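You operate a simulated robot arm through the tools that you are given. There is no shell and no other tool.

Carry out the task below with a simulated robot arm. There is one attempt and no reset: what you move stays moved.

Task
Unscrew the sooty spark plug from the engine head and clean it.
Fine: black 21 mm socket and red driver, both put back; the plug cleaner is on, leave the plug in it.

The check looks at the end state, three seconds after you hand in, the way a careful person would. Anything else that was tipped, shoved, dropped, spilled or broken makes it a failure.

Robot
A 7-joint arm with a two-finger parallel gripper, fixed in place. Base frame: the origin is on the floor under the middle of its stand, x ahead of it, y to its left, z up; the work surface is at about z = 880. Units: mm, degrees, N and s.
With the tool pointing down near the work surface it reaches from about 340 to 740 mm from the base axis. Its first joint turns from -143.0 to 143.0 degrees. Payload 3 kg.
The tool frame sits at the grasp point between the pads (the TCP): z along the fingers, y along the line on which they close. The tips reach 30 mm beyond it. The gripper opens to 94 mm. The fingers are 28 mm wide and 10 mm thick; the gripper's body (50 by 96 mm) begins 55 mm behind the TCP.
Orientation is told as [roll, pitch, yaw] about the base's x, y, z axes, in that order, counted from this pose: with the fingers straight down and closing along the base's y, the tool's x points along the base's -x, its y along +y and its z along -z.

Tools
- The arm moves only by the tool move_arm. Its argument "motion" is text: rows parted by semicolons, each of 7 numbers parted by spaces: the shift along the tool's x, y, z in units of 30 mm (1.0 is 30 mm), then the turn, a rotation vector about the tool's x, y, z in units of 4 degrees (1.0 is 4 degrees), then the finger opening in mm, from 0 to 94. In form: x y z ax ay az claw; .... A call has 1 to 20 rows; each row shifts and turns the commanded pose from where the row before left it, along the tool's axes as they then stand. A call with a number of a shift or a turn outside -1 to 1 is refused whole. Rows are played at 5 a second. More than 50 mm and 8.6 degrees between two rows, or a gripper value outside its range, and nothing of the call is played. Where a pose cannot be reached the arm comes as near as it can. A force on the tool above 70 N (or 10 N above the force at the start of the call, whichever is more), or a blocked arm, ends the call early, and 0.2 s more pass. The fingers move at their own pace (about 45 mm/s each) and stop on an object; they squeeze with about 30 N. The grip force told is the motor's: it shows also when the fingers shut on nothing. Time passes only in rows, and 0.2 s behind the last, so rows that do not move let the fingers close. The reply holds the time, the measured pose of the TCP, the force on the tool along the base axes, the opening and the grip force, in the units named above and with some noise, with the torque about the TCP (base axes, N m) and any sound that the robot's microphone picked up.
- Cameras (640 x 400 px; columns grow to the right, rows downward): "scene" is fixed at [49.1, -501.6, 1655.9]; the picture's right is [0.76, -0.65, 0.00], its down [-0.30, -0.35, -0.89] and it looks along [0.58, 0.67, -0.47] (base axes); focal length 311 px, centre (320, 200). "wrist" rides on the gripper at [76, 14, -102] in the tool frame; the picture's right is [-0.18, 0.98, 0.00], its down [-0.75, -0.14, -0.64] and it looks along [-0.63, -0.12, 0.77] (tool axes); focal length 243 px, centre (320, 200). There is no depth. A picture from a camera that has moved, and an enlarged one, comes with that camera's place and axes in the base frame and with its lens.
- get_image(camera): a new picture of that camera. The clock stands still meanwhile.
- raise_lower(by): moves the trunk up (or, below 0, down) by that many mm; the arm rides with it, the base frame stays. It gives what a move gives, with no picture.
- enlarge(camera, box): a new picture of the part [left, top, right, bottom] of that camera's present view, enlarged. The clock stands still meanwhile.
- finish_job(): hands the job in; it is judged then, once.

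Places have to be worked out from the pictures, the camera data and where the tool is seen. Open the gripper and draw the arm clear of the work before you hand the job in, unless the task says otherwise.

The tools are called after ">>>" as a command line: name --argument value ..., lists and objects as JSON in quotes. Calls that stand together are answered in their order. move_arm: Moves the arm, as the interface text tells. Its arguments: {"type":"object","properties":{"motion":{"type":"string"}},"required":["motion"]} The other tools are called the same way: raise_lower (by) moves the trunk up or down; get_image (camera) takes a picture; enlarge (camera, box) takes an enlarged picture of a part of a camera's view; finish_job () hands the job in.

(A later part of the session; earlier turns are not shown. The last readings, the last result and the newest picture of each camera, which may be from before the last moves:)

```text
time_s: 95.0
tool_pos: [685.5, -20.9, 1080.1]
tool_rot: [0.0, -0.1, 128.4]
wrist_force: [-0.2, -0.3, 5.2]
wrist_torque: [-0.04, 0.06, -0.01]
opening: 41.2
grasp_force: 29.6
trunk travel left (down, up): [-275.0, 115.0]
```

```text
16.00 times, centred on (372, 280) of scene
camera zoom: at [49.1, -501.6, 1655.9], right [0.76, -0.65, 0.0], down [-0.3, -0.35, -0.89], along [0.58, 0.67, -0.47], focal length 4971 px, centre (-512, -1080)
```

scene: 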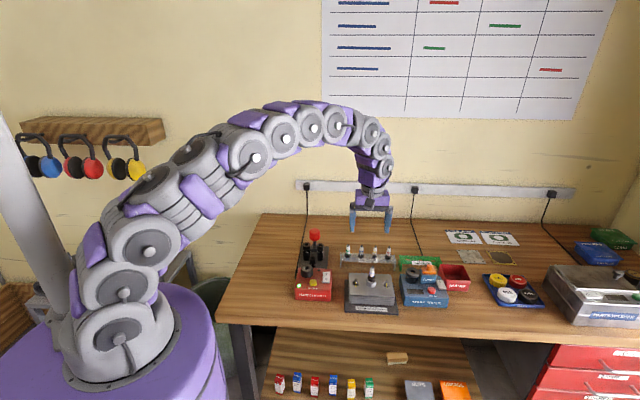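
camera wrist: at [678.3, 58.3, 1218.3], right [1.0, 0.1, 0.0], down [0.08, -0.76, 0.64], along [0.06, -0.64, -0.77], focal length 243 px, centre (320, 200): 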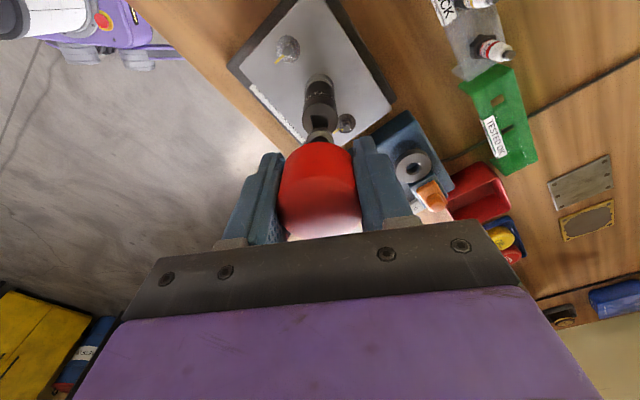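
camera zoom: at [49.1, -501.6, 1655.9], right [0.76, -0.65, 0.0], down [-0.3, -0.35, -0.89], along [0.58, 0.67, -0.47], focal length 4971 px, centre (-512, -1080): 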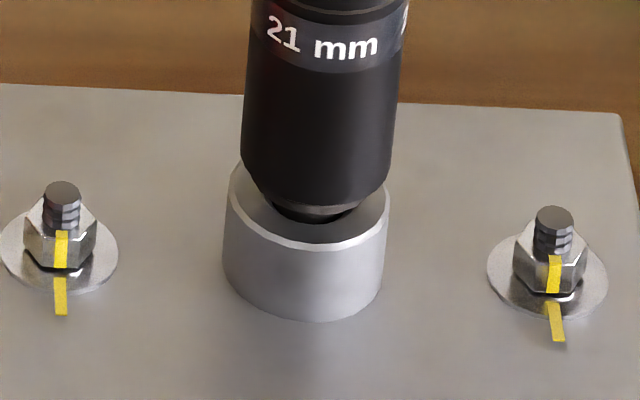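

The socket keeps climbing (about 3 mm in total). I've used most of the stroke, so I release the knob, turn the gripper back, and regrip.

>>> move_arm --motion "0 0 0 0 0 0 60; 0 0 0 0 0 0 60; 0 0 0 0 0 0 60; 0 0 0 0 0 1 60; 0 0 0 0 0 1 60; 0 0 0 0 0 1 60; 0 0 0 0 0 1 60; 0 0 0 0 0 1 60; 0 0 0 0 0 1 60; 0 0 0 0 0 1 60; 0 0 0 0 0 1 60; 0 0 0 0 0 1 60; 0 0 0 0 0 1 60; 0 0 0 0 0 1 60; 0 0 0 0 0 1 60; 0 0 0 0 0 1 60; 0 0 0 0 0 1 60; 0 0 0 0 0 1 60; 0 0 0 0 0 1 60; 0 0 0 0 0 0 60"

>>> enlarge --camera "scene" --box '[345, 225, 400, 295]'

>>> get_image --camera "wrist"

```text
time_s: 99.2
tool_pos: [688.7, -20.5, 1081.2]
tool_rot: [0.0, 0.0, 64.2]
wrist_force: [0.0, 0.4, 0.7]
wrist_torque: [0.0, 0.0, 0.0]
opening: 59.9
grasp_force: 0.1
trunk travel left (down, up): [-275.0, 115.0]
```

```text
5.71 times, centred on (372, 260) of scene
camera zoom: at [49.1, -501.6, 1655.9], right [0.76, -0.65, 0.0], down [-0.3, -0.35, -0.89], along [0.58, 0.67, -0.47], focal length 1775 px, centre (20, -143)
```

zoom: 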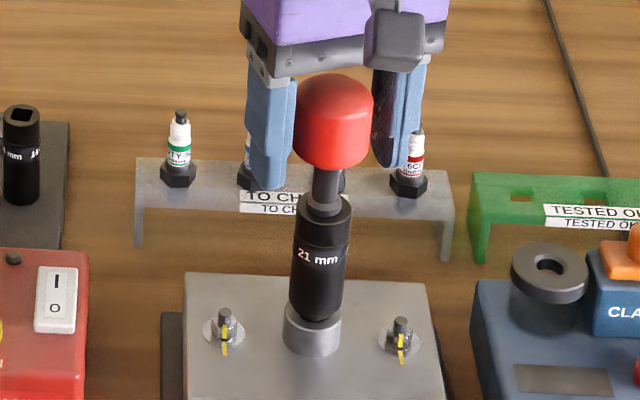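

```text
taken
camera wrist: at [640.3, -82.7, 1182.8], right [-0.81, 0.59, 0.0], down [0.45, 0.62, 0.64], along [0.38, 0.52, -0.77], focal length 243 px, centre (320, 200)
```

wrist: 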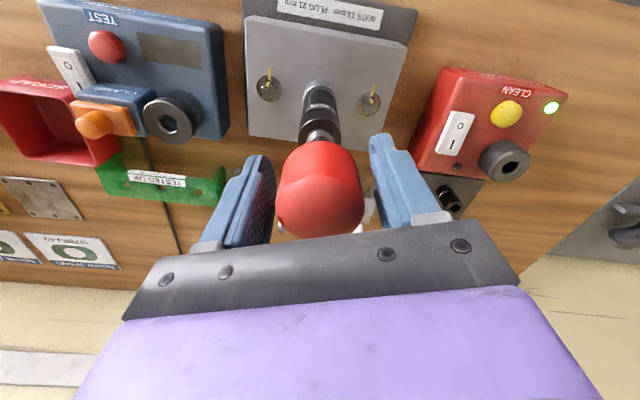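

The driver stands upright in the socket. I turn the open gripper the rest of the way back.

>>> move_arm --motion "0 0 0 0 0 1 60; 0 0 0 0 0 1 60; 0 0 0 0 0 1 60; 0 0 0 0 0 1 60; 0 0 0 0 0 1 60; 0 0 0 0 0 1 60; 0 0 0 0 0 1 60; 0 0 0 0 0 1 60; 0 0 0 0 0 1 60; 0 0 0 0 0 1 60; 0 0 0 0 0 1 60; 0 0 0 0 0 1 60; 0 0 0 0 0 1 60; 0 0 0 0 0 1 60; 0 0 0 0 0 1 60; 0 0 0 0 0 1 60; 0 0 0 0 0 1 60; 0 0 0 0 0 0 60"

>>> move_arm --motion "0 0 0 0 0 1 60; 0 0 0 0 0 1 60; 0 0 0 0 0 1 60; 0 0 0 0 0 1 60; 0 0 0 0 0 1 60; 0 0 0 0 0 1 60; 0 0 0 0 0 1 60; 0 0 0 0 0 1 60; 0 0 0 0 0 1 60; 0 0 0 0 0 1 60; 0 0 0 0 0 1 60; 0 0 0 0 0 1 60; 0 0 0 0 0 1 60; 0 0 0 0 0 1 60; 0 0 0 0 0 1 60; 0 0 0 0 0 1 60; 0 0 0 0 0 1 60; 0 0 0 0 0 0 60"

>>> get_image --camera "wrist"

>>> enlarge --camera "scene" --box '[345, 225, 400, 295]'

```text
time_s: 103.0
tool_pos: [686.5, -20.4, 1080.4]
tool_rot: [0.0, 0.0, -3.9]
wrist_force: [-0.7, 0.1, 0.0]
wrist_torque: [-0.04, 0.03, 0.04]
opening: 59.7
grasp_force: 0.0
trunk travel left (down, up): [-275.0, 115.0]
```

```text
time_s: 106.8
tool_pos: [686.1, -21.6, 1080.3]
tool_rot: [0.1, -0.1, -71.9]
wrist_force: [-0.1, 0.1, -0.4]
wrist_torque: [0.0, 0.0, 0.02]
opening: 59.7
grasp_force: 0.0
trunk travel left (down, up): [-275.0, 115.0]
```

```text
taken
camera wrist: at [675.6, 55.8, 1182.6], right [0.99, 0.13, 0.0], down [0.1, -0.76, 0.64], along [0.09, -0.64, -0.77], focal length 243 px, centre (320, 200)
```

wrist: 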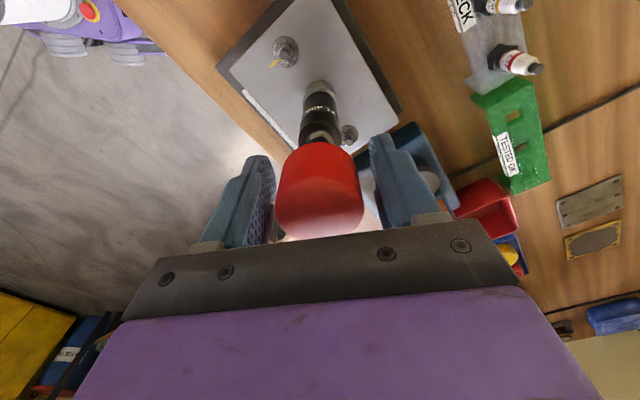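

```text
5.71 times, centred on (372, 260) of scene
camera zoom: at [49.1, -501.6, 1655.9], right [0.76, -0.65, 0.0], down [-0.3, -0.35, -0.89], along [0.58, 0.67, -0.47], focal length 1775 px, centre (20, -143)
```

zoom: 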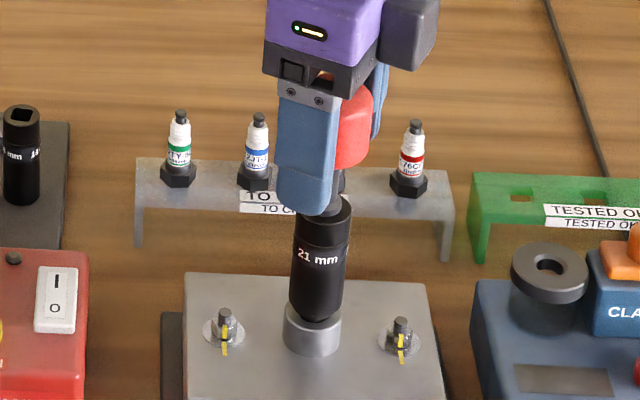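

Knob is centred between the fingers. I close, add a light push, and make the next counter-clockwise stroke.

>>> move_arm --motion "0 0 0 0 0 0 30; 0 0 0 0 0 0 30; 0 0 0 0 0 0 30; 0 0 0.05 0 0 -1 30; 0 0 -0.0015 0 0 -1 30; 0 0 -0.0015 0 0 -1 30; 0 0 -0.0015 0 0 -1 30; 0 0 -0.0015 0 0 -1 30; 0 0 -0.0015 0 0 -1 30; 0 0 -0.0015 0 0 -1 30; 0 0 -0.0015 0 0 -1 30; 0 0 -0.0015 0 0 -1 30; 0 0 -0.0015 0 0 -1 30; 0 0 -0.0015 0 0 -1 30; 0 0 -0.0015 0 0 -1 30; 0 0 -0.0015 0 0 -1 30; 0 0 -0.0015 0 0 -1 30; 0 0 -0.0015 0 0 -1 30; 0 0 0 0 0 0 30"

>>> move_arm --motion "0 0 -0.0015 0 0 -1 30; 0 0 -0.0015 0 0 -1 30; 0 0 -0.0015 0 0 -1 30; 0 0 -0.0015 0 0 -1 30; 0 0 -0.0015 0 0 -1 30; 0 0 -0.0015 0 0 -1 30; 0 0 -0.0015 0 0 -1 30; 0 0 -0.0015 0 0 -1 30; 0 0 -0.0015 0 0 -1 30; 0 0 -0.0015 0 0 -1 30; 0 0 -0.0015 0 0 -1 30; 0 0 -0.0015 0 0 -1 30; 0 0 -0.0015 0 0 -1 30; 0 0 -0.0015 0 0 -1 30; 0 0 -0.0015 0 0 -1 30; 0 0 -0.0015 0 0 -1 30; 0 0 -0.0015 0 0 -1 30; 0 0 0 0 0 0 30"

>>> enlarge --camera "scene" --box '[362, 270, 382, 290]'

```text
time_s: 110.8
tool_pos: [684.9, -20.7, 1080.8]
tool_rot: [0.0, -0.1, -11.6]
wrist_force: [1.3, -1.8, 33.1]
wrist_torque: [-0.09, -0.14, 0.0]
opening: 41.2
grasp_force: 29.7
trunk travel left (down, up): [-275.0, 115.0]
```

```text
time_s: 114.6
tool_pos: [685.1, -20.8, 1080.6]
tool_rot: [0.0, -0.1, 56.3]
wrist_force: [-0.4, -0.7, 30.9]
wrist_torque: [-0.06, -0.01, 0.05]
opening: 41.2
grasp_force: 29.7
trunk travel left (down, up): [-275.0, 115.0]
```

```text
16.00 times, centred on (372, 280) of scene
camera zoom: at [49.1, -501.6, 1655.9], right [0.76, -0.65, 0.0], down [-0.3, -0.35, -0.89], along [0.58, 0.67, -0.47], focal length 4971 px, centre (-512, -1080)
```

zoom: 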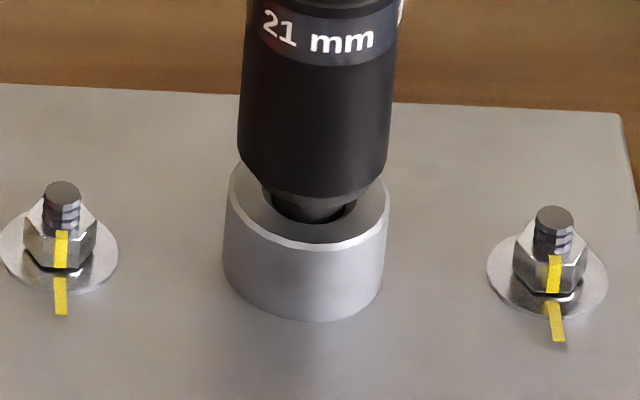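

The plug's lower body is now coming out of the boss — the socket has risen about 6 mm in all, faster than I raised. I relieve the push and continue with a greater rise per step.

>>> move_arm --motion "0 0 -0.06 0 0 -1 30; 0 0 -0.004 0 0 -1 30; 0 0 -0.004 0 0 -1 30; 0 0 -0.004 0 0 -1 30; 0 0 -0.004 0 0 -1 30; 0 0 -0.004 0 0 -1 30; 0 0 -0.004 0 0 -1 30; 0 0 -0.004 0 0 -1 30; 0 0 -0.004 0 0 -1 30; 0 0 -0.004 0 0 -1 30; 0 0 -0.004 0 0 -1 30; 0 0 -0.004 0 0 -1 30; 0 0 -0.004 0 0 -1 30; 0 0 -0.004 0 0 -1 30; 0 0 -0.004 0 0 -1 30; 0 0 -0.004 0 0 -1 30; 0 0 -0.004 0 0 -1 30; 0 0 -0.004 0 0 -1 30; 0 0 0 0 0 0 30"

>>> enlarge --camera "scene" --box '[362, 270, 382, 290]'

>>> enlarge --camera "scene" --box '[345, 225, 400, 295]'

```text
time_s: 118.6
tool_pos: [687.1, -20.8, 1083.1]
tool_rot: [0.0, 0.0, 128.3]
wrist_force: [0.2, 0.8, -1.6]
wrist_torque: [-0.01, -0.01, -0.04]
opening: 41.6
grasp_force: 29.9
trunk travel left (down, up): [-275.0, 115.0]
```

```text
16.00 times, centred on (372, 280) of scene
camera zoom: at [49.1, -501.6, 1655.9], right [0.76, -0.65, 0.0], down [-0.3, -0.35, -0.89], along [0.58, 0.67, -0.47], focal length 4971 px, centre (-512, -1080)
```

zoom: 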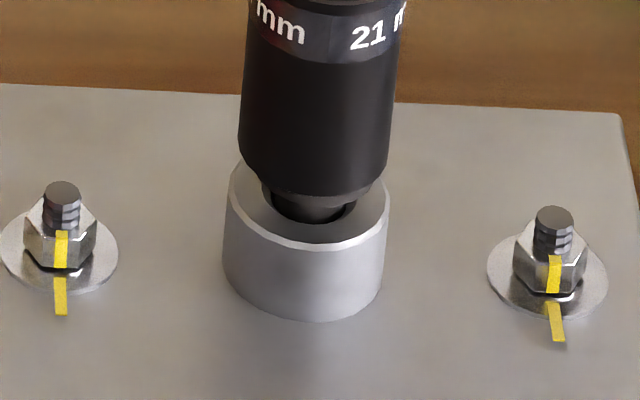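

```text
5.71 times, centred on (372, 260) of scene
camera zoom: at [49.1, -501.6, 1655.9], right [0.76, -0.65, 0.0], down [-0.3, -0.35, -0.89], along [0.58, 0.67, -0.47], focal length 1775 px, centre (20, -143)
```

zoom: 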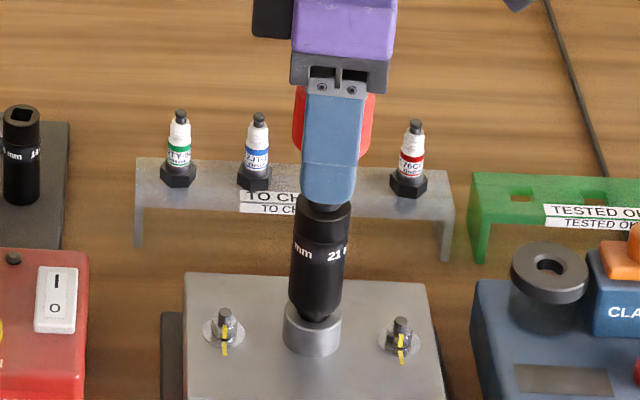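

No more rise in the last 70°, so the thread may be at its end. To be sure, I make one more regrip and stroke.

>>> move_arm --motion "0 0 0 0 0 0 60; 0 0 0 0 0 0 60; 0 0 0 0 0 0 60; 0 0 0 0 0 1 60; 0 0 0 0 0 1 60; 0 0 0 0 0 1 60; 0 0 0 0 0 1 60; 0 0 0 0 0 1 60; 0 0 0 0 0 1 60; 0 0 0 0 0 1 60; 0 0 0 0 0 1 60; 0 0 0 0 0 1 60; 0 0 0 0 0 1 60; 0 0 0 0 0 1 60; 0 0 0 0 0 1 60; 0 0 0 0 0 1 60; 0 0 0 0 0 1 60; 0 0 0 0 0 1 60; 0 0 0 0 0 1 60; 0 0 0 0 0 0 60"

>>> move_arm --motion "0 0 0 0 0 1 60; 0 0 0 0 0 1 60; 0 0 0 0 0 1 60; 0 0 0 0 0 1 60; 0 0 0 0 0 1 60; 0 0 0 0 0 1 60; 0 0 0 0 0 1 60; 0 0 0 0 0 1 60; 0 0 0 0 0 1 60; 0 0 0 0 0 1 60; 0 0 0 0 0 1 60; 0 0 0 0 0 1 60; 0 0 0 0 0 1 60; 0 0 0 0 0 1 60; 0 0 0 0 0 1 60; 0 0 0 0 0 1 60; 0 0 0 0 0 1 60; 0 0 0 0 0 0 60"

>>> move_arm --motion "0 0 0 0 0 1 60; 0 0 0 0 0 1 60; 0 0 0 0 0 1 60; 0 0 0 0 0 1 60; 0 0 0 0 0 1 60; 0 0 0 0 0 1 60; 0 0 0 0 0 1 60; 0 0 0 0 0 1 60; 0 0 0 0 0 1 60; 0 0 0 0 0 1 60; 0 0 0 0 0 1 60; 0 0 0 0 0 1 60; 0 0 0 0 0 1 60; 0 0 0 0 0 1 60; 0 0 0 0 0 1 60; 0 0 0 0 0 1 60; 0 0 0 0 0 1 60; 0 0 0 0 0 0 60"

>>> get_image --camera "wrist"

>>> enlarge --camera "scene" --box '[345, 225, 400, 295]'

```text
time_s: 122.8
tool_pos: [686.3, -19.5, 1082.4]
tool_rot: [0.0, 0.0, 64.3]
wrist_force: [-0.2, -0.4, -0.5]
wrist_torque: [0.04, -0.01, 0.01]
opening: 60.0
grasp_force: 0.1
trunk travel left (down, up): [-275.0, 115.0]
```

```text
time_s: 126.6
tool_pos: [686.0, -21.0, 1082.5]
tool_rot: [-0.1, -0.1, -3.9]
wrist_force: [0.4, -0.3, 0.3]
wrist_torque: [-0.01, 0.05, 0.01]
opening: 59.9
grasp_force: 0.0
trunk travel left (down, up): [-275.0, 115.0]
```

```text
time_s: 130.4
tool_pos: [686.3, -20.6, 1081.8]
tool_rot: [0.0, -0.1, -71.8]
wrist_force: [0.6, -0.7, -0.8]
wrist_torque: [-0.01, 0.02, -0.04]
opening: 60.3
grasp_force: 0.1
trunk travel left (down, up): [-275.0, 115.0]
```

```text
taken
camera wrist: at [676.0, 56.4, 1184.2], right [0.99, 0.13, 0.0], down [0.1, -0.76, 0.64], along [0.09, -0.64, -0.77], focal length 243 px, centre (320, 200)
```

wrist: 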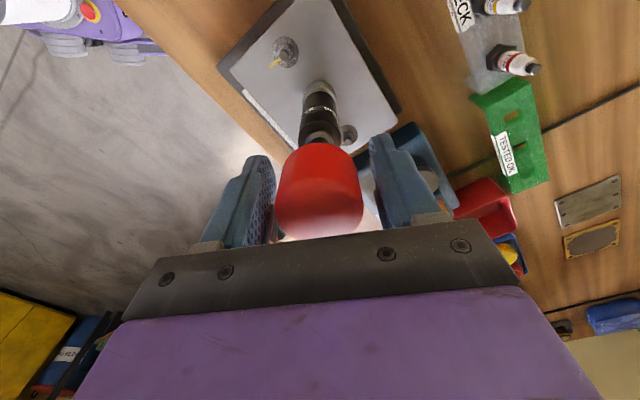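

```text
5.71 times, centred on (372, 260) of scene
camera zoom: at [49.1, -501.6, 1655.9], right [0.76, -0.65, 0.0], down [-0.3, -0.35, -0.89], along [0.58, 0.67, -0.47], focal length 1775 px, centre (20, -143)
```

zoom: 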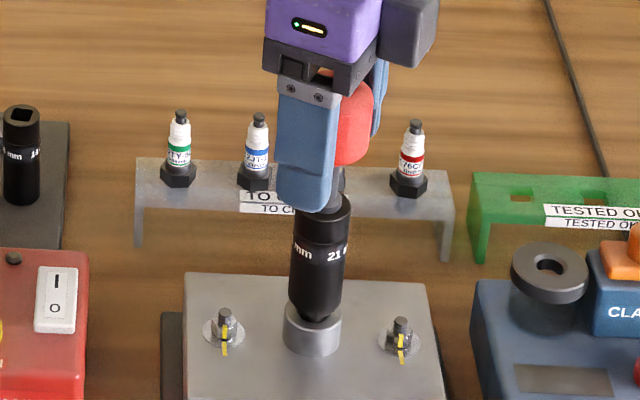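

>>> enlarge --camera "scene" --box '[362, 270, 382, 290]'

>>> move_arm --motion "0 0 0 0 0 0 30; 0 0 0 0 0 0 30; 0 0 0 0 0 0 30; 0 0 0.02 0 0 -1 30; 0 0 0 0 0 -1 30; 0 0 0 0 0 -1 30; 0 0 0 0 0 -1 30; 0 0 0 0 0 -1 30; 0 0 0 0 0 -1 30; 0 0 0 0 0 -1 30; 0 0 0 0 0 -1 30; 0 0 0 0 0 -1 30; 0 0 0 0 0 -1 30; 0 0 0 0 0 -1 30; 0 0 0 0 0 -1 30; 0 0 0 0 0 -1 30; 0 0 0 0 0 -1 30; 0 0 0 0 0 -1 30; 0 0 0 0 0 0 30"

>>> enlarge --camera "scene" --box '[362, 270, 382, 290]'

```text
16.00 times, centred on (372, 280) of scene
camera zoom: at [49.1, -501.6, 1655.9], right [0.76, -0.65, 0.0], down [-0.3, -0.35, -0.89], along [0.58, 0.67, -0.47], focal length 4971 px, centre (-512, -1080)
```

zoom: 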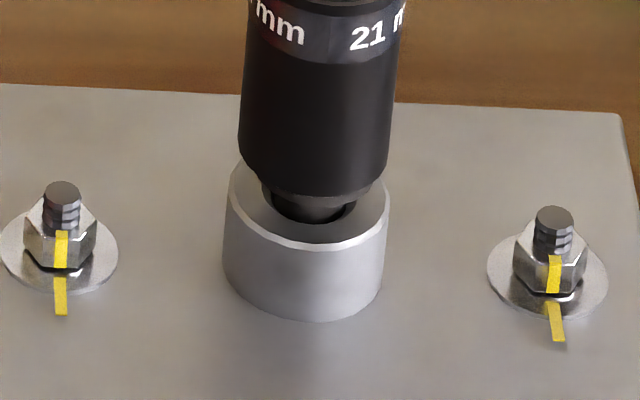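

```text
time_s: 134.4
tool_pos: [685.9, -19.7, 1081.7]
tool_rot: [0.0, 0.0, -11.7]
wrist_force: [-0.4, 0.3, 2.8]
wrist_torque: [0.04, -0.02, -0.01]
opening: 41.0
grasp_force: 29.3
trunk travel left (down, up): [-275.0, 115.0]
```

```text
16.00 times, centred on (372, 280) of scene
camera zoom: at [49.1, -501.6, 1655.9], right [0.76, -0.65, 0.0], down [-0.3, -0.35, -0.89], along [0.58, 0.67, -0.47], focal length 4971 px, centre (-512, -1080)
```

zoom: 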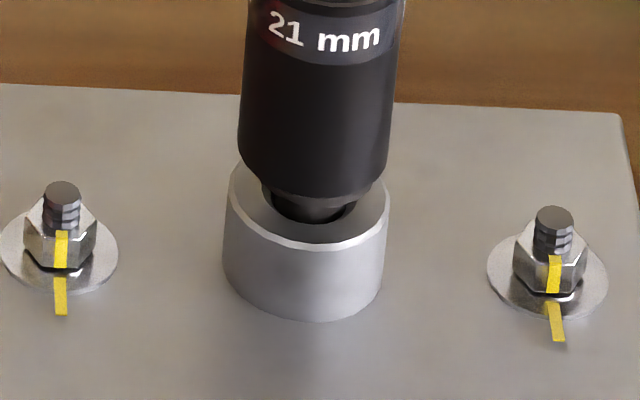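

The thread is at its end — no more rise. I lift the driver out of the socket and check its tip.

>>> move_arm --motion "0 0 -0.2 0 0 0 30; 0 0 -0.5 0 0 0 30; 0 0 -0.7 0 0 0 30; 0 0 -0.7 0 0 0 30; 0 0 0 0 0 0 30"

>>> enlarge --camera "scene" --box '[345, 215, 400, 295]'

>>> enlarge --camera "scene" --box '[362, 238, 382, 262]'

>>> enlarge --camera "wrist" --box '[280, 50, 360, 150]'

```text
time_s: 135.6
tool_pos: [687.4, -21.7, 1146.3]
tool_rot: [0.0, 0.0, -11.8]
wrist_force: [-0.6, 0.2, -1.8]
wrist_torque: [0.0, -0.01, -0.02]
opening: 41.0
grasp_force: 30.2
trunk travel left (down, up): [-275.0, 115.0]
```

```text
5.00 times, centred on (372, 255) of scene
camera zoom: at [49.1, -501.6, 1655.9], right [0.76, -0.65, 0.0], down [-0.3, -0.35, -0.89], along [0.58, 0.67, -0.47], focal length 1553 px, centre (58, -75)
```

zoom: 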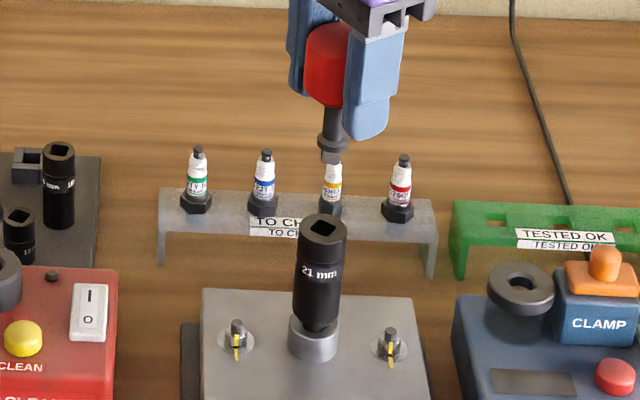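

```text
16.00 times, centred on (372, 250) of scene
camera zoom: at [49.1, -501.6, 1655.9], right [0.76, -0.65, 0.0], down [-0.3, -0.35, -0.89], along [0.58, 0.67, -0.47], focal length 4971 px, centre (-512, -600)
```

zoom: 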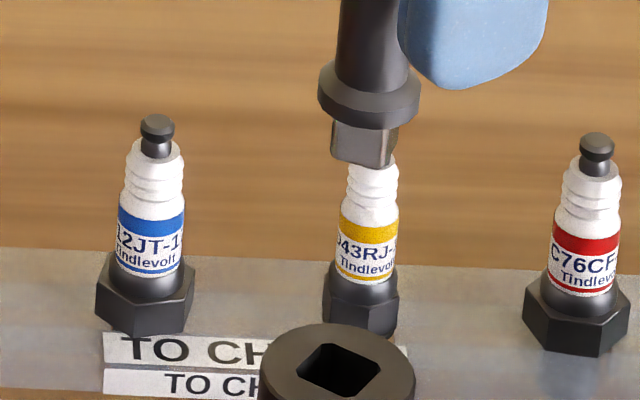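

```text
4.00 times, centred on (320, 100) of wrist
camera zoom: at [614.9, 8.6, 1248.6], right [0.38, 0.93, 0.0], down [0.71, -0.29, 0.64], along [0.59, -0.24, -0.77], focal length 970 px, centre (320, 600)
```

zoom: 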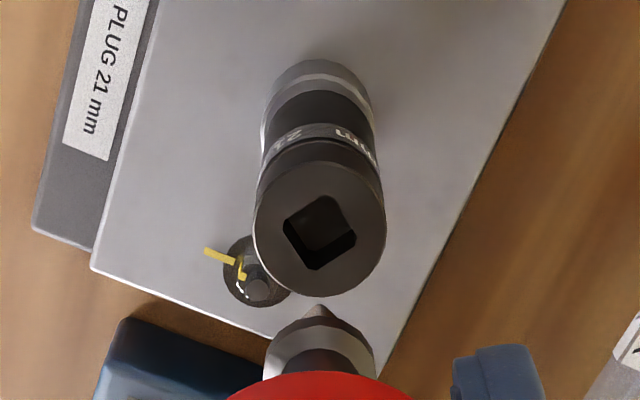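

>>> enlarge --camera "scene" --box '[369, 242, 379, 252]'

>>> enlarge --camera "wrist" --box '[305, 118, 335, 148]'

```text
16.00 times, centred on (374, 247) of scene
camera zoom: at [49.1, -501.6, 1655.9], right [0.76, -0.65, 0.0], down [-0.3, -0.35, -0.89], along [0.58, 0.67, -0.47], focal length 4971 px, centre (-544, -552)
```

zoom: 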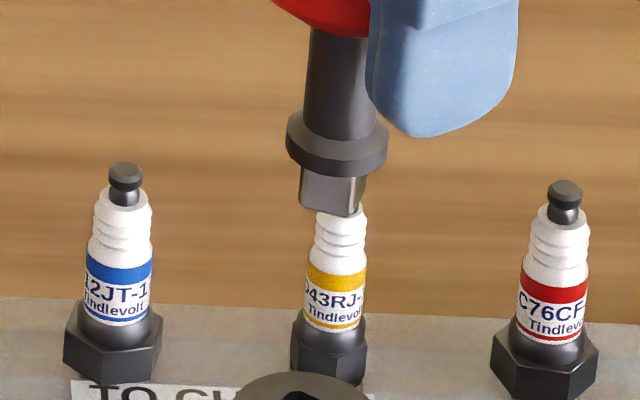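

```text
13.33 times, centred on (320, 133) of wrist
camera zoom: at [614.9, 8.6, 1248.6], right [0.38, 0.93, 0.0], down [0.71, -0.29, 0.64], along [0.59, -0.24, -0.77], focal length 3235 px, centre (320, 1093)
```

zoom: 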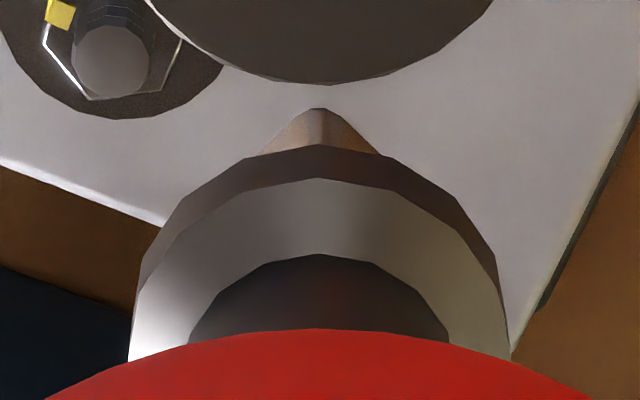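

The tip's square lies at about 22° now, so I turn the driver +21.5° to match its holder (44°) and carry it back there.

>>> move_arm --motion "0 0 0 0 0 -1 30; 0 0 0 0 0 -1 30; 0 0 0 0 0 -1 30; 0 0 0 0 0 -1 30; 0 0 0 0 0 -1 30; 0 0 0 0 0 -0.375 30; -0.1826 0.8955 0 0 0 0 30; -0.1826 0.8955 0 0 0 0 30; -0.1826 0.8955 0 0 0 0 30; -0.1826 0.8955 0 0 0 0 30; -0.1826 0.8955 0 0 0 0 30; -0.1826 0.8955 0.1 0 0 0 30; -0.1826 0.8955 0.3 0 0 0 30; -0.1826 0.8955 0.3 0 0 0 30; -0.1826 0.8955 0.3 0 0 0 30; -0.1826 0.8955 0.3 0 0 0 30; -0.1826 0.8955 0.38 0 0 0 30; 0 0 0 0 0 0 30; 0 0 0 0 0 0 30"

>>> enlarge --camera "wrist" --box '[280, 60, 360, 160]'

>>> enlarge --camera "scene" --box '[295, 200, 335, 260]'

```text
time_s: 139.6
tool_pos: [694.6, 281.5, 1095.4]
tool_rot: [0.0, 0.0, 9.7]
wrist_force: [0.4, -0.5, -0.7]
wrist_torque: [0.02, 0.03, -0.02]
opening: 40.7
grasp_force: 29.6
trunk travel left (down, up): [-275.0, 115.0]
```

```text
4.00 times, centred on (320, 110) of wrist
camera zoom: at [616.4, 282.6, 1197.5], right [0.02, 1.0, 0.0], down [0.77, -0.01, 0.64], along [0.64, -0.01, -0.77], focal length 970 px, centre (320, 560)
```

zoom: 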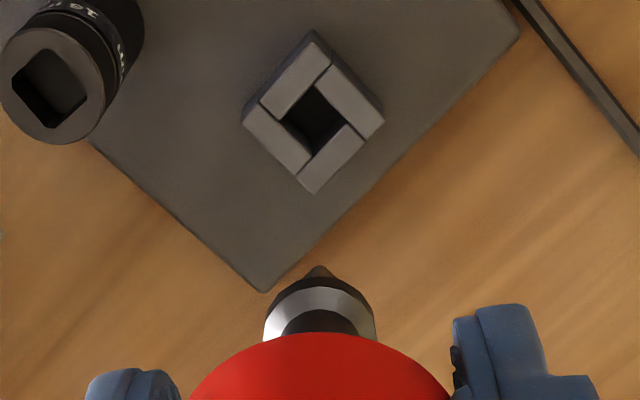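

```text
6.67 times, centred on (315, 230) of scene
camera zoom: at [49.1, -501.6, 1655.9], right [0.76, -0.65, 0.0], down [-0.3, -0.35, -0.89], along [0.58, 0.67, -0.47], focal length 2071 px, centre (353, 0)
```

zoom: 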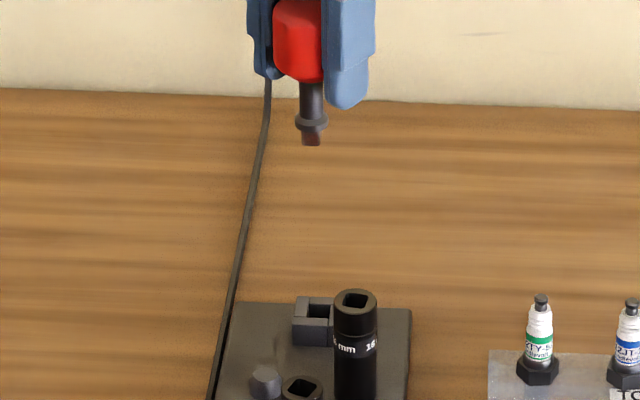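

I correct slightly and lower toward the holder, to compare close up.

>>> move_arm --motion "-0.03 -0.05 1 0 0 0 30; 0 0 1 0 0 0 30; 0 0 1 0 0 0 30; 0 0 0.4 0 0 0 30; 0 0 0 0 0 0 30; 0 0 0 0 0 0 30"

>>> enlarge --camera "wrist" --box '[290, 90, 350, 150]'

>>> enlarge --camera "scene" --box '[303, 230, 327, 256]'

```text
time_s: 141.0
tool_pos: [697.7, 280.3, 991.5]
tool_rot: [-0.1, 0.0, 9.8]
wrist_force: [0.4, -0.7, -1.0]
wrist_torque: [-0.04, 0.01, 0.0]
opening: 41.0
grasp_force: 30.5
trunk travel left (down, up): [-275.0, 115.0]
```

```text
6.67 times, centred on (320, 120) of wrist
camera zoom: at [618.6, 281.0, 1094.1], right [0.01, 1.0, 0.0], down [0.77, -0.01, 0.64], along [0.64, -0.01, -0.77], focal length 1618 px, centre (320, 733)
```

zoom: 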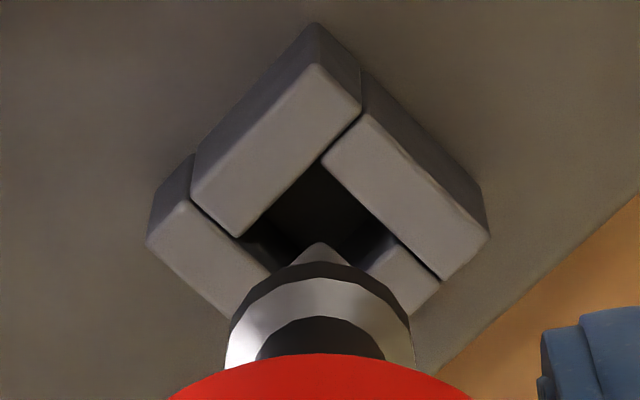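

```text
15.38 times, centred on (315, 243) of scene
camera zoom: at [49.1, -501.6, 1655.9], right [0.76, -0.65, 0.0], down [-0.3, -0.35, -0.89], along [0.58, 0.67, -0.47], focal length 4780 px, centre (397, -462)
```

zoom: 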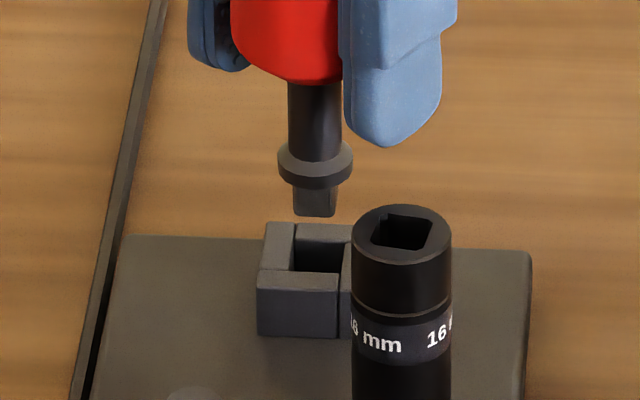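

>>> move_arm --motion "0 -0.017 0.3 0 0 0 30; 0 0 0.13 0 0 0 30; 0 0 0 0 0 0 30; 0 0 0 0 0 0 30"

>>> enlarge --camera "wrist" --box '[290, 90, 350, 150]'

>>> enlarge --camera "scene" --box '[303, 230, 327, 256]'

```text
time_s: 142.0
tool_pos: [696.2, 280.6, 978.9]
tool_rot: [-0.1, -0.1, 9.8]
wrist_force: [-0.7, -0.2, -1.6]
wrist_torque: [-0.01, 0.0, 0.01]
opening: 40.7
grasp_force: 29.5
trunk travel left (down, up): [-275.0, 115.0]
```

```text
6.67 times, centred on (320, 120) of wrist
camera zoom: at [618.9, 280.6, 1081.7], right [0.01, 1.0, 0.0], down [0.77, -0.01, 0.64], along [0.64, -0.01, -0.77], focal length 1618 px, centre (320, 733)
```

zoom: 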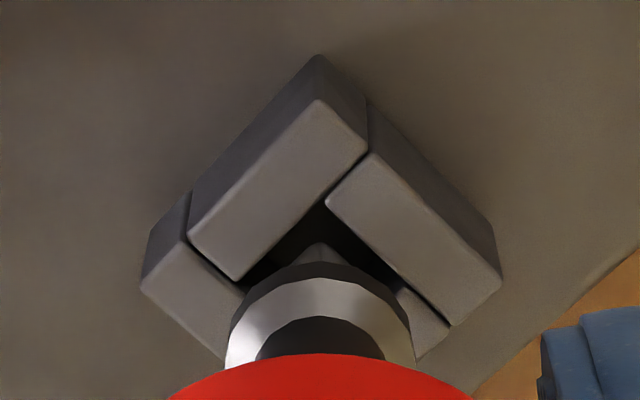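

```text
15.38 times, centred on (315, 243) of scene
camera zoom: at [49.1, -501.6, 1655.9], right [0.76, -0.65, 0.0], down [-0.3, -0.35, -0.89], along [0.58, 0.67, -0.47], focal length 4780 px, centre (397, -462)
```

zoom: 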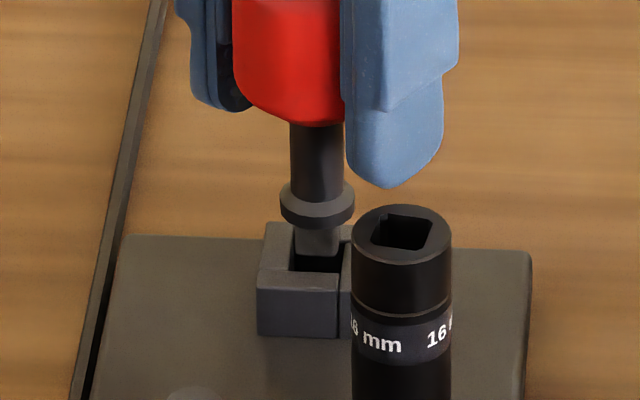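

>>> move_arm --motion "0.02 0 0.1 0 0 0 30; 0 0 0.1 0 0 0 30; 0 0 0.07 0 0 0 30; 0 0 0 0 0 0 30"

>>> enlarge --camera "scene" --box '[303, 230, 327, 256]'

```text
time_s: 143.0
tool_pos: [695.7, 279.3, 971.1]
tool_rot: [-0.1, 0.0, 9.7]
wrist_force: [0.4, 0.0, -1.4]
wrist_torque: [0.02, -0.01, -0.01]
opening: 41.0
grasp_force: 29.6
trunk travel left (down, up): [-275.0, 115.0]
```

```text
15.38 times, centred on (315, 243) of scene
camera zoom: at [49.1, -501.6, 1655.9], right [0.76, -0.65, 0.0], down [-0.3, -0.35, -0.89], along [0.58, 0.67, -0.47], focal length 4780 px, centre (397, -462)
```

zoom: 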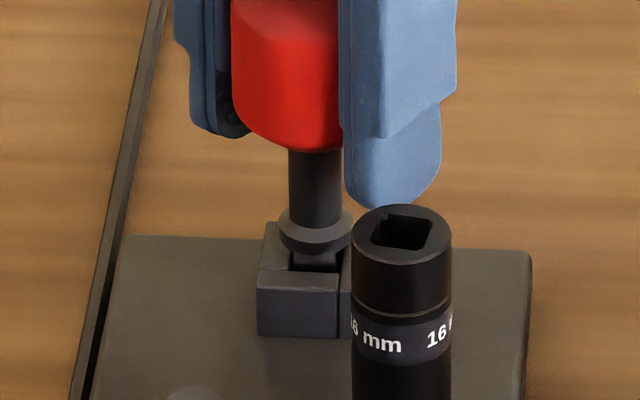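

>>> move_arm --motion "0 0 0.1 0 0 0 30; 0 0 0.08 0 0 0 30; 0 0 0.06 0 0 0 30; 0 0 0 0 0 0 30"

>>> enlarge --camera "scene" --box '[303, 230, 327, 256]'

```text
time_s: 144.0
tool_pos: [697.4, 279.7, 963.9]
tool_rot: [0.1, -0.2, 9.8]
wrist_force: [-0.6, -1.5, 4.7]
wrist_torque: [-0.07, 0.07, 0.0]
opening: 40.9
grasp_force: 30.0
trunk travel left (down, up): [-275.0, 115.0]
```

```text
15.38 times, centred on (315, 243) of scene
camera zoom: at [49.1, -501.6, 1655.9], right [0.76, -0.65, 0.0], down [-0.3, -0.35, -0.89], along [0.58, 0.67, -0.47], focal length 4780 px, centre (397, -462)
```

zoom: 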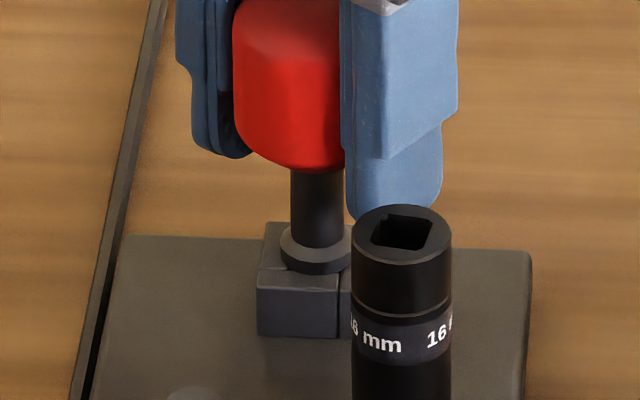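

Seated in its holder. I open, rise clear, and look.

>>> move_arm --motion "0 0 0 0 0 0 64; 0 0 0 0 0 0 64; 0 0 0 0 0 0 64; 0 0 -1 0 0 0 64; 0 0 -1 0 0 0 64; 0 0 -1 0 0 0 64; 0 0 -1 0 0 0 64; 0 0 -0.4 0 0 0 64; 0 0 0 0 0 0 64"

>>> enlarge --camera "scene" --box '[280, 205, 340, 275]'

>>> enlarge --camera "scene" --box '[355, 250, 390, 292]'

```text
time_s: 146.0
tool_pos: [696.1, 280.2, 1095.0]
tool_rot: [-0.1, 0.0, 9.7]
wrist_force: [0.1, -0.3, -0.3]
wrist_torque: [-0.03, 0.0, -0.02]
opening: 63.9
grasp_force: 0.1
trunk travel left (down, up): [-275.0, 115.0]
```

```text
5.71 times, centred on (310, 240) of scene
camera zoom: at [49.1, -501.6, 1655.9], right [0.76, -0.65, 0.0], down [-0.3, -0.35, -0.89], along [0.58, 0.67, -0.47], focal length 1775 px, centre (377, -29)
```

zoom: 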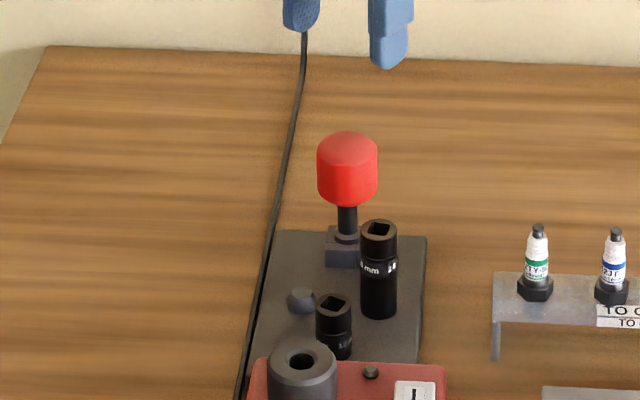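

```text
9.52 times, centred on (372, 271) of scene
camera zoom: at [49.1, -501.6, 1655.9], right [0.76, -0.65, 0.0], down [-0.3, -0.35, -0.89], along [0.58, 0.67, -0.47], focal length 2959 px, centre (-180, -476)
```

zoom: 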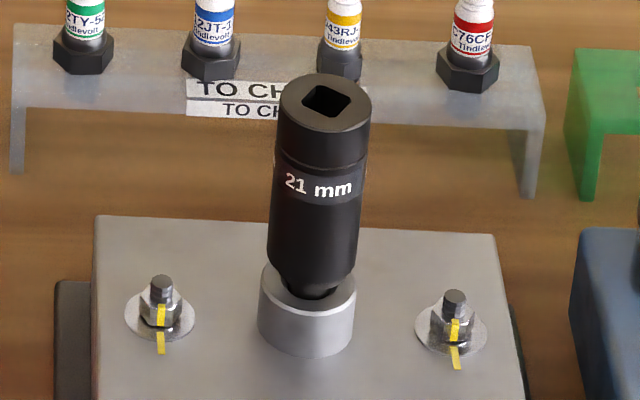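

Driver is home. Now I return over the socket on the plug, with yaw 78° (the angle that fits at its tray peg).

>>> move_arm --motion "0.1838 -0.89 -0.045 0 0 0 64; 0.1838 -0.89 -0.045 0 0 0 64; 0.1838 -0.89 -0.045 0 0 0 64; 0.1838 -0.89 -0.045 0 0 0 64; 0.1838 -0.89 -0.045 0 0 0 64; 0.1838 -0.89 -0.045 0 0 0 64; 0.1838 -0.89 -0.045 0 0 0 64; 0.1838 -0.89 -0.045 0 0 0 64; 0.1838 -0.89 -0.045 0 0 0 64; 0.1838 -0.89 -0.045 0 0 0 64; 0.1838 -0.89 -0.045 0 0 0 64; 0 0 0 0 0 0 54"

>>> move_arm --motion "0 0 0 0 0 -1 54; 0 0 0 0 0 -1 54; 0 0 0 0 0 -1 54; 0 0 0 0 0 -1 54; 0 0 0 0 0 -1 54; 0 0 0 0 0 -1 54; 0 0 0 0 0 -1 54; 0 0 0 0 0 -1 54; 0 0 0 0 0 -1 54; 0 0 0 0 0 -1 54; 0 0 0 0 0 -1 54; 0 0 0 0 0 -1 54; 0 0 0 0 0 -1 54; 0 0 0 0 0 -1 54; 0 0 0 0 0 -1 54; 0 0 0 0 0 -1 54; 0 0 0 0 0 -1 54; 0 0 0 0 0 -0.075 54; 0 0 0 0 0 0 54"

>>> enlarge --camera "wrist" --box '[260, 50, 380, 170]'

>>> enlarge --camera "scene" --box '[345, 215, 400, 295]'

```text
time_s: 148.6
tool_pos: [687.8, -19.9, 1111.4]
tool_rot: [0.1, 0.1, 9.8]
wrist_force: [-0.1, 0.1, 0.3]
wrist_torque: [-0.01, -0.03, 0.01]
opening: 54.4
grasp_force: 0.0
trunk travel left (down, up): [-275.0, 115.0]
```

```text
time_s: 152.6
tool_pos: [687.4, -20.5, 1109.1]
tool_rot: [0.1, 0.0, 78.1]
wrist_force: [-0.8, 0.1, -0.2]
wrist_torque: [-0.04, 0.0, -0.02]
opening: 54.1
grasp_force: 0.1
trunk travel left (down, up): [-275.0, 115.0]
```

```text
3.33 times, centred on (320, 110) of wrist
camera zoom: at [656.9, -91.7, 1212.4], right [-0.92, 0.38, 0.0], down [0.29, 0.71, 0.64], along [0.25, 0.59, -0.77], focal length 809 px, centre (320, 500)
```

zoom: 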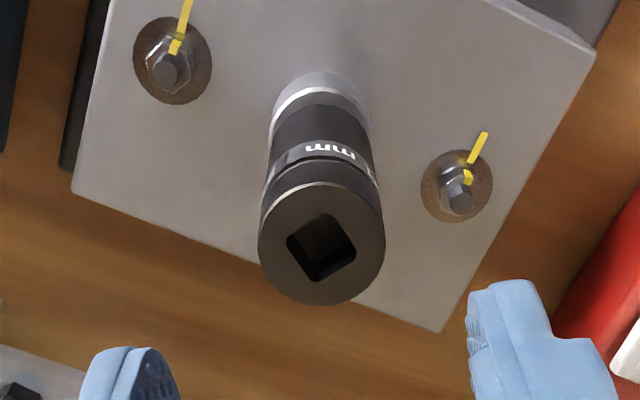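

```text
5.00 times, centred on (372, 255) of scene
camera zoom: at [49.1, -501.6, 1655.9], right [0.76, -0.65, 0.0], down [-0.3, -0.35, -0.89], along [0.58, 0.67, -0.47], focal length 1553 px, centre (58, -75)
```

zoom: 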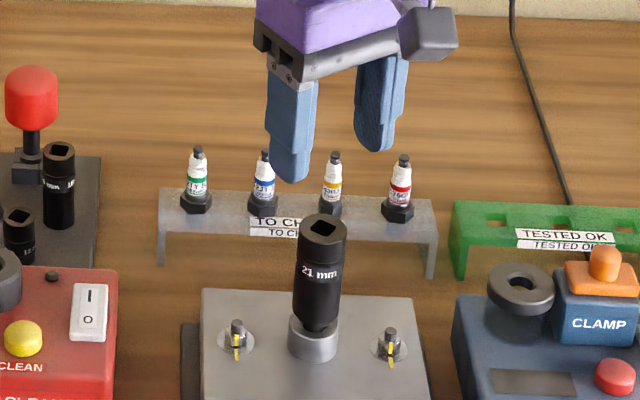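

Centred. I descend and grip the socket near its top.

>>> move_arm --motion "0 0 1 0 0 0 54; 0 0 1 0 0 0 54; 0 0 0.8 0 0 0 54; 0 0 0.44 0 0 0 54; 0 0 0 0 0 0 54; 0 0 0 0 0 0 20; 0 0 0 0 0 0 20; 0 0 0 0 0 0 20; 0 0 0 0 0 0 20"

>>> enlarge --camera "scene" --box '[350, 240, 395, 292]'

```text
time_s: 154.6
tool_pos: [686.3, -20.6, 1014.1]
tool_rot: [0.0, 0.0, 78.1]
wrist_force: [-0.1, 0.1, 1.0]
wrist_torque: [0.04, -0.01, 0.01]
opening: 30.0
grasp_force: 30.5
trunk travel left (down, up): [-275.0, 115.0]
```

```text
7.69 times, centred on (372, 266) of scene
camera zoom: at [49.1, -501.6, 1655.9], right [0.76, -0.65, 0.0], down [-0.3, -0.35, -0.89], along [0.58, 0.67, -0.47], focal length 2390 px, centre (-84, -308)
```

zoom: 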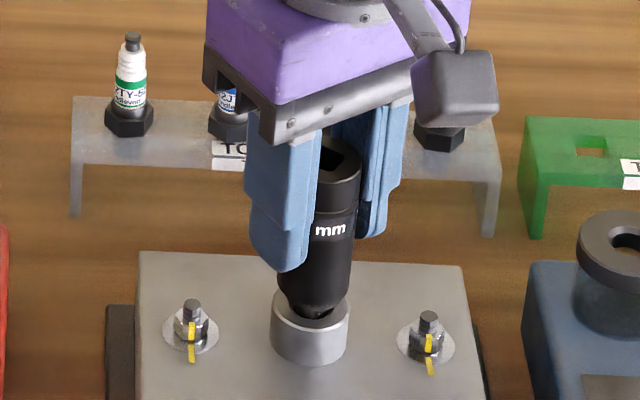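

Gripped. I lift slowly, 30 mm, and watch whether the plug comes along.

>>> move_arm --motion "0 0 -0.1 0 0 0 20; 0 0 -0.2 0 0 0 20; 0 0 -0.3 0 0 0 20; 0 0 -0.4 0 0 0 20; 0 0 0 0 0 0 20"

>>> enlarge --camera "scene" --box '[350, 240, 395, 292]'

```text
time_s: 155.8
tool_pos: [686.2, -20.5, 1043.5]
tool_rot: [0.1, -0.1, 78.1]
wrist_force: [-0.1, -0.7, -1.4]
wrist_torque: [-0.01, -0.01, 0.02]
opening: 29.9
grasp_force: 30.2
trunk travel left (down, up): [-275.0, 115.0]
```

```text
7.69 times, centred on (372, 266) of scene
camera zoom: at [49.1, -501.6, 1655.9], right [0.76, -0.65, 0.0], down [-0.3, -0.35, -0.89], along [0.58, 0.67, -0.47], focal length 2390 px, centre (-84, -308)
```

zoom: 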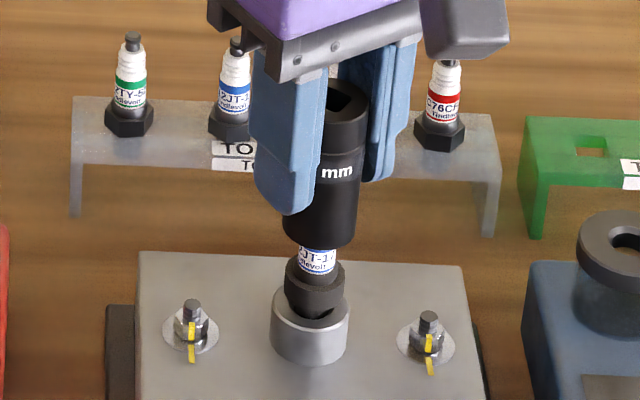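

The plug stays loose in the head, unscrewed and raised; the socket comes off cleanly. I lift it clear and carry it back to its peg.

>>> move_arm --motion "0 0 -0.6 0 0 0 20; 0 0 -0.6 0 0 0 20; 0 0 -0.5 0 0 0 20; -0.8747 0.351 0 0 0 0 20; -0.8747 0.351 0 0 0 0 20; -0.8747 0.351 0 0 0 0 20; -0.8747 0.351 0 0 0 0 20; -0.8747 0.351 0 0 0 0 20; -0.8747 0.351 0 0 0 0 20; -0.8747 0.351 0 0 0 0 20; -0.8747 0.351 0 0 0 0 20; -0.8747 0.351 0 0 0 0 20; -0.8747 0.351 0 0 0 0 20; 0 0 0 0 0 0 20; 0 0 0 0 0 0 20"

>>> enlarge --camera "scene" --box '[355, 250, 390, 292]'

>>> enlarge --camera "scene" --box '[280, 205, 340, 275]'

>>> enlarge --camera "wrist" --box '[260, 50, 380, 170]'

```text
time_s: 159.0
tool_pos: [637.0, 257.0, 1095.9]
tool_rot: [0.0, 0.0, 78.0]
wrist_force: [-0.2, -0.7, -1.8]
wrist_torque: [0.0, 0.03, 0.0]
opening: 29.6
grasp_force: 30.3
trunk travel left (down, up): [-275.0, 115.0]
```

```text
9.52 times, centred on (372, 271) of scene
camera zoom: at [49.1, -501.6, 1655.9], right [0.76, -0.65, 0.0], down [-0.3, -0.35, -0.89], along [0.58, 0.67, -0.47], focal length 2959 px, centre (-180, -476)
```

zoom: 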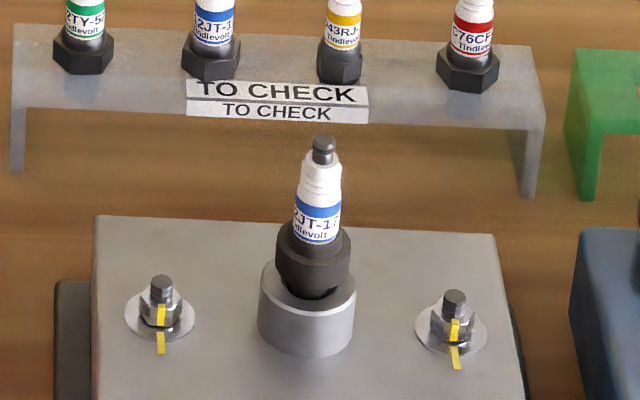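

```text
5.71 times, centred on (310, 240) of scene
camera zoom: at [49.1, -501.6, 1655.9], right [0.76, -0.65, 0.0], down [-0.3, -0.35, -0.89], along [0.58, 0.67, -0.47], focal length 1775 px, centre (377, -29)
```

zoom: 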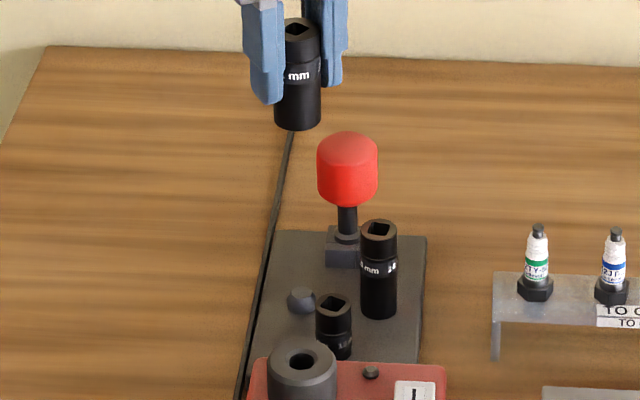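

```text
3.33 times, centred on (320, 110) of wrist
camera zoom: at [608.5, 186.8, 1197.2], right [-0.92, 0.38, 0.0], down [0.29, 0.71, 0.64], along [0.25, 0.59, -0.77], focal length 809 px, centre (320, 500)
```

zoom: 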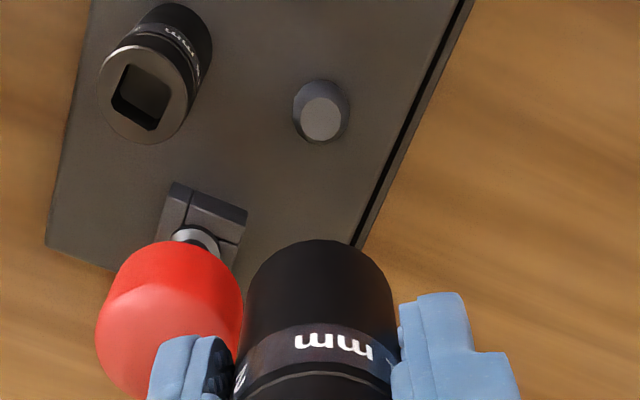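

The loose plug stands in the head; the tray peg is aligned under the socket in both views. I lower the socket toward the peg.

>>> move_arm --motion "0 0 1 0 0 0 20; 0 0 1 0 0 0 20; 0 0 1 0 0 0 20; 0 0 0.9 0 0 0 20; 0 0 0 0 0 0 20; 0 0 0 0 0 0 20"

>>> enlarge --camera "scene" --box '[290, 225, 325, 270]'

>>> enlarge --camera "wrist" --box '[280, 60, 360, 160]'

```text
time_s: 160.4
tool_pos: [639.1, 258.6, 976.5]
tool_rot: [0.1, 0.1, 78.2]
wrist_force: [0.2, 0.0, -2.9]
wrist_torque: [0.0, -0.01, -0.01]
opening: 30.0
grasp_force: 29.3
trunk travel left (down, up): [-275.0, 115.0]
```

```text
8.89 times, centred on (308, 248) of scene
camera zoom: at [49.1, -501.6, 1655.9], right [0.76, -0.65, 0.0], down [-0.3, -0.35, -0.89], along [0.58, 0.67, -0.47], focal length 2762 px, centre (431, -222)
```

zoom: 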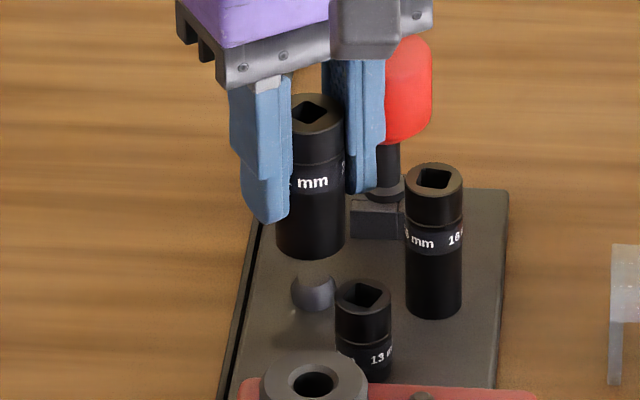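

```text
4.00 times, centred on (320, 110) of wrist
camera zoom: at [608.0, 187.9, 1079.0], right [-0.92, 0.38, 0.0], down [0.29, 0.71, 0.64], along [0.25, 0.59, -0.77], focal length 970 px, centre (320, 560)
```

zoom: 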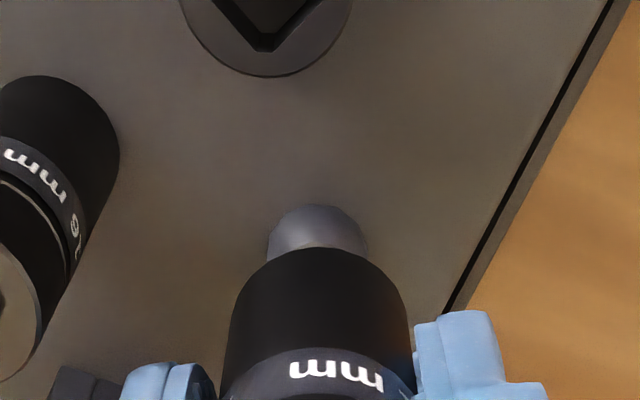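

Aligned within half a millimetre. I lower it over the peg.

>>> move_arm --motion "0 0 0.3 0 0 0 20; 0 0 0.3 0 0 0 20; 0 0 0.2 0 0 0 20; 0 0 0 0 0 0 20"

>>> enlarge --camera "scene" --box '[290, 225, 325, 270]'

```text
time_s: 161.4
tool_pos: [638.3, 257.8, 952.5]
tool_rot: [0.0, 0.0, 78.1]
wrist_force: [-0.3, 0.5, -2.6]
wrist_torque: [0.02, 0.01, 0.0]
opening: 30.0
grasp_force: 29.6
trunk travel left (down, up): [-275.0, 115.0]
```

```text
8.89 times, centred on (308, 248) of scene
camera zoom: at [49.1, -501.6, 1655.9], right [0.76, -0.65, 0.0], down [-0.3, -0.35, -0.89], along [0.58, 0.67, -0.47], focal length 2762 px, centre (431, -222)
```

zoom: 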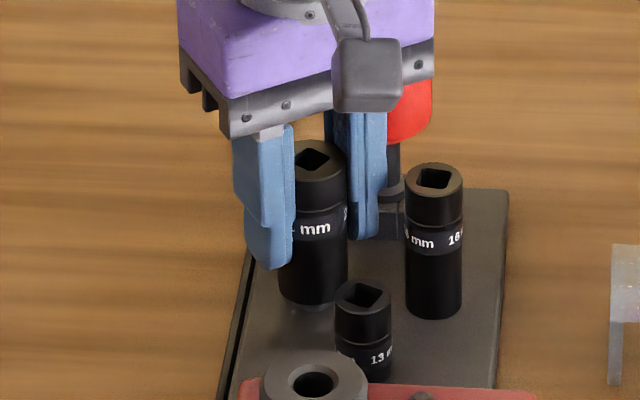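

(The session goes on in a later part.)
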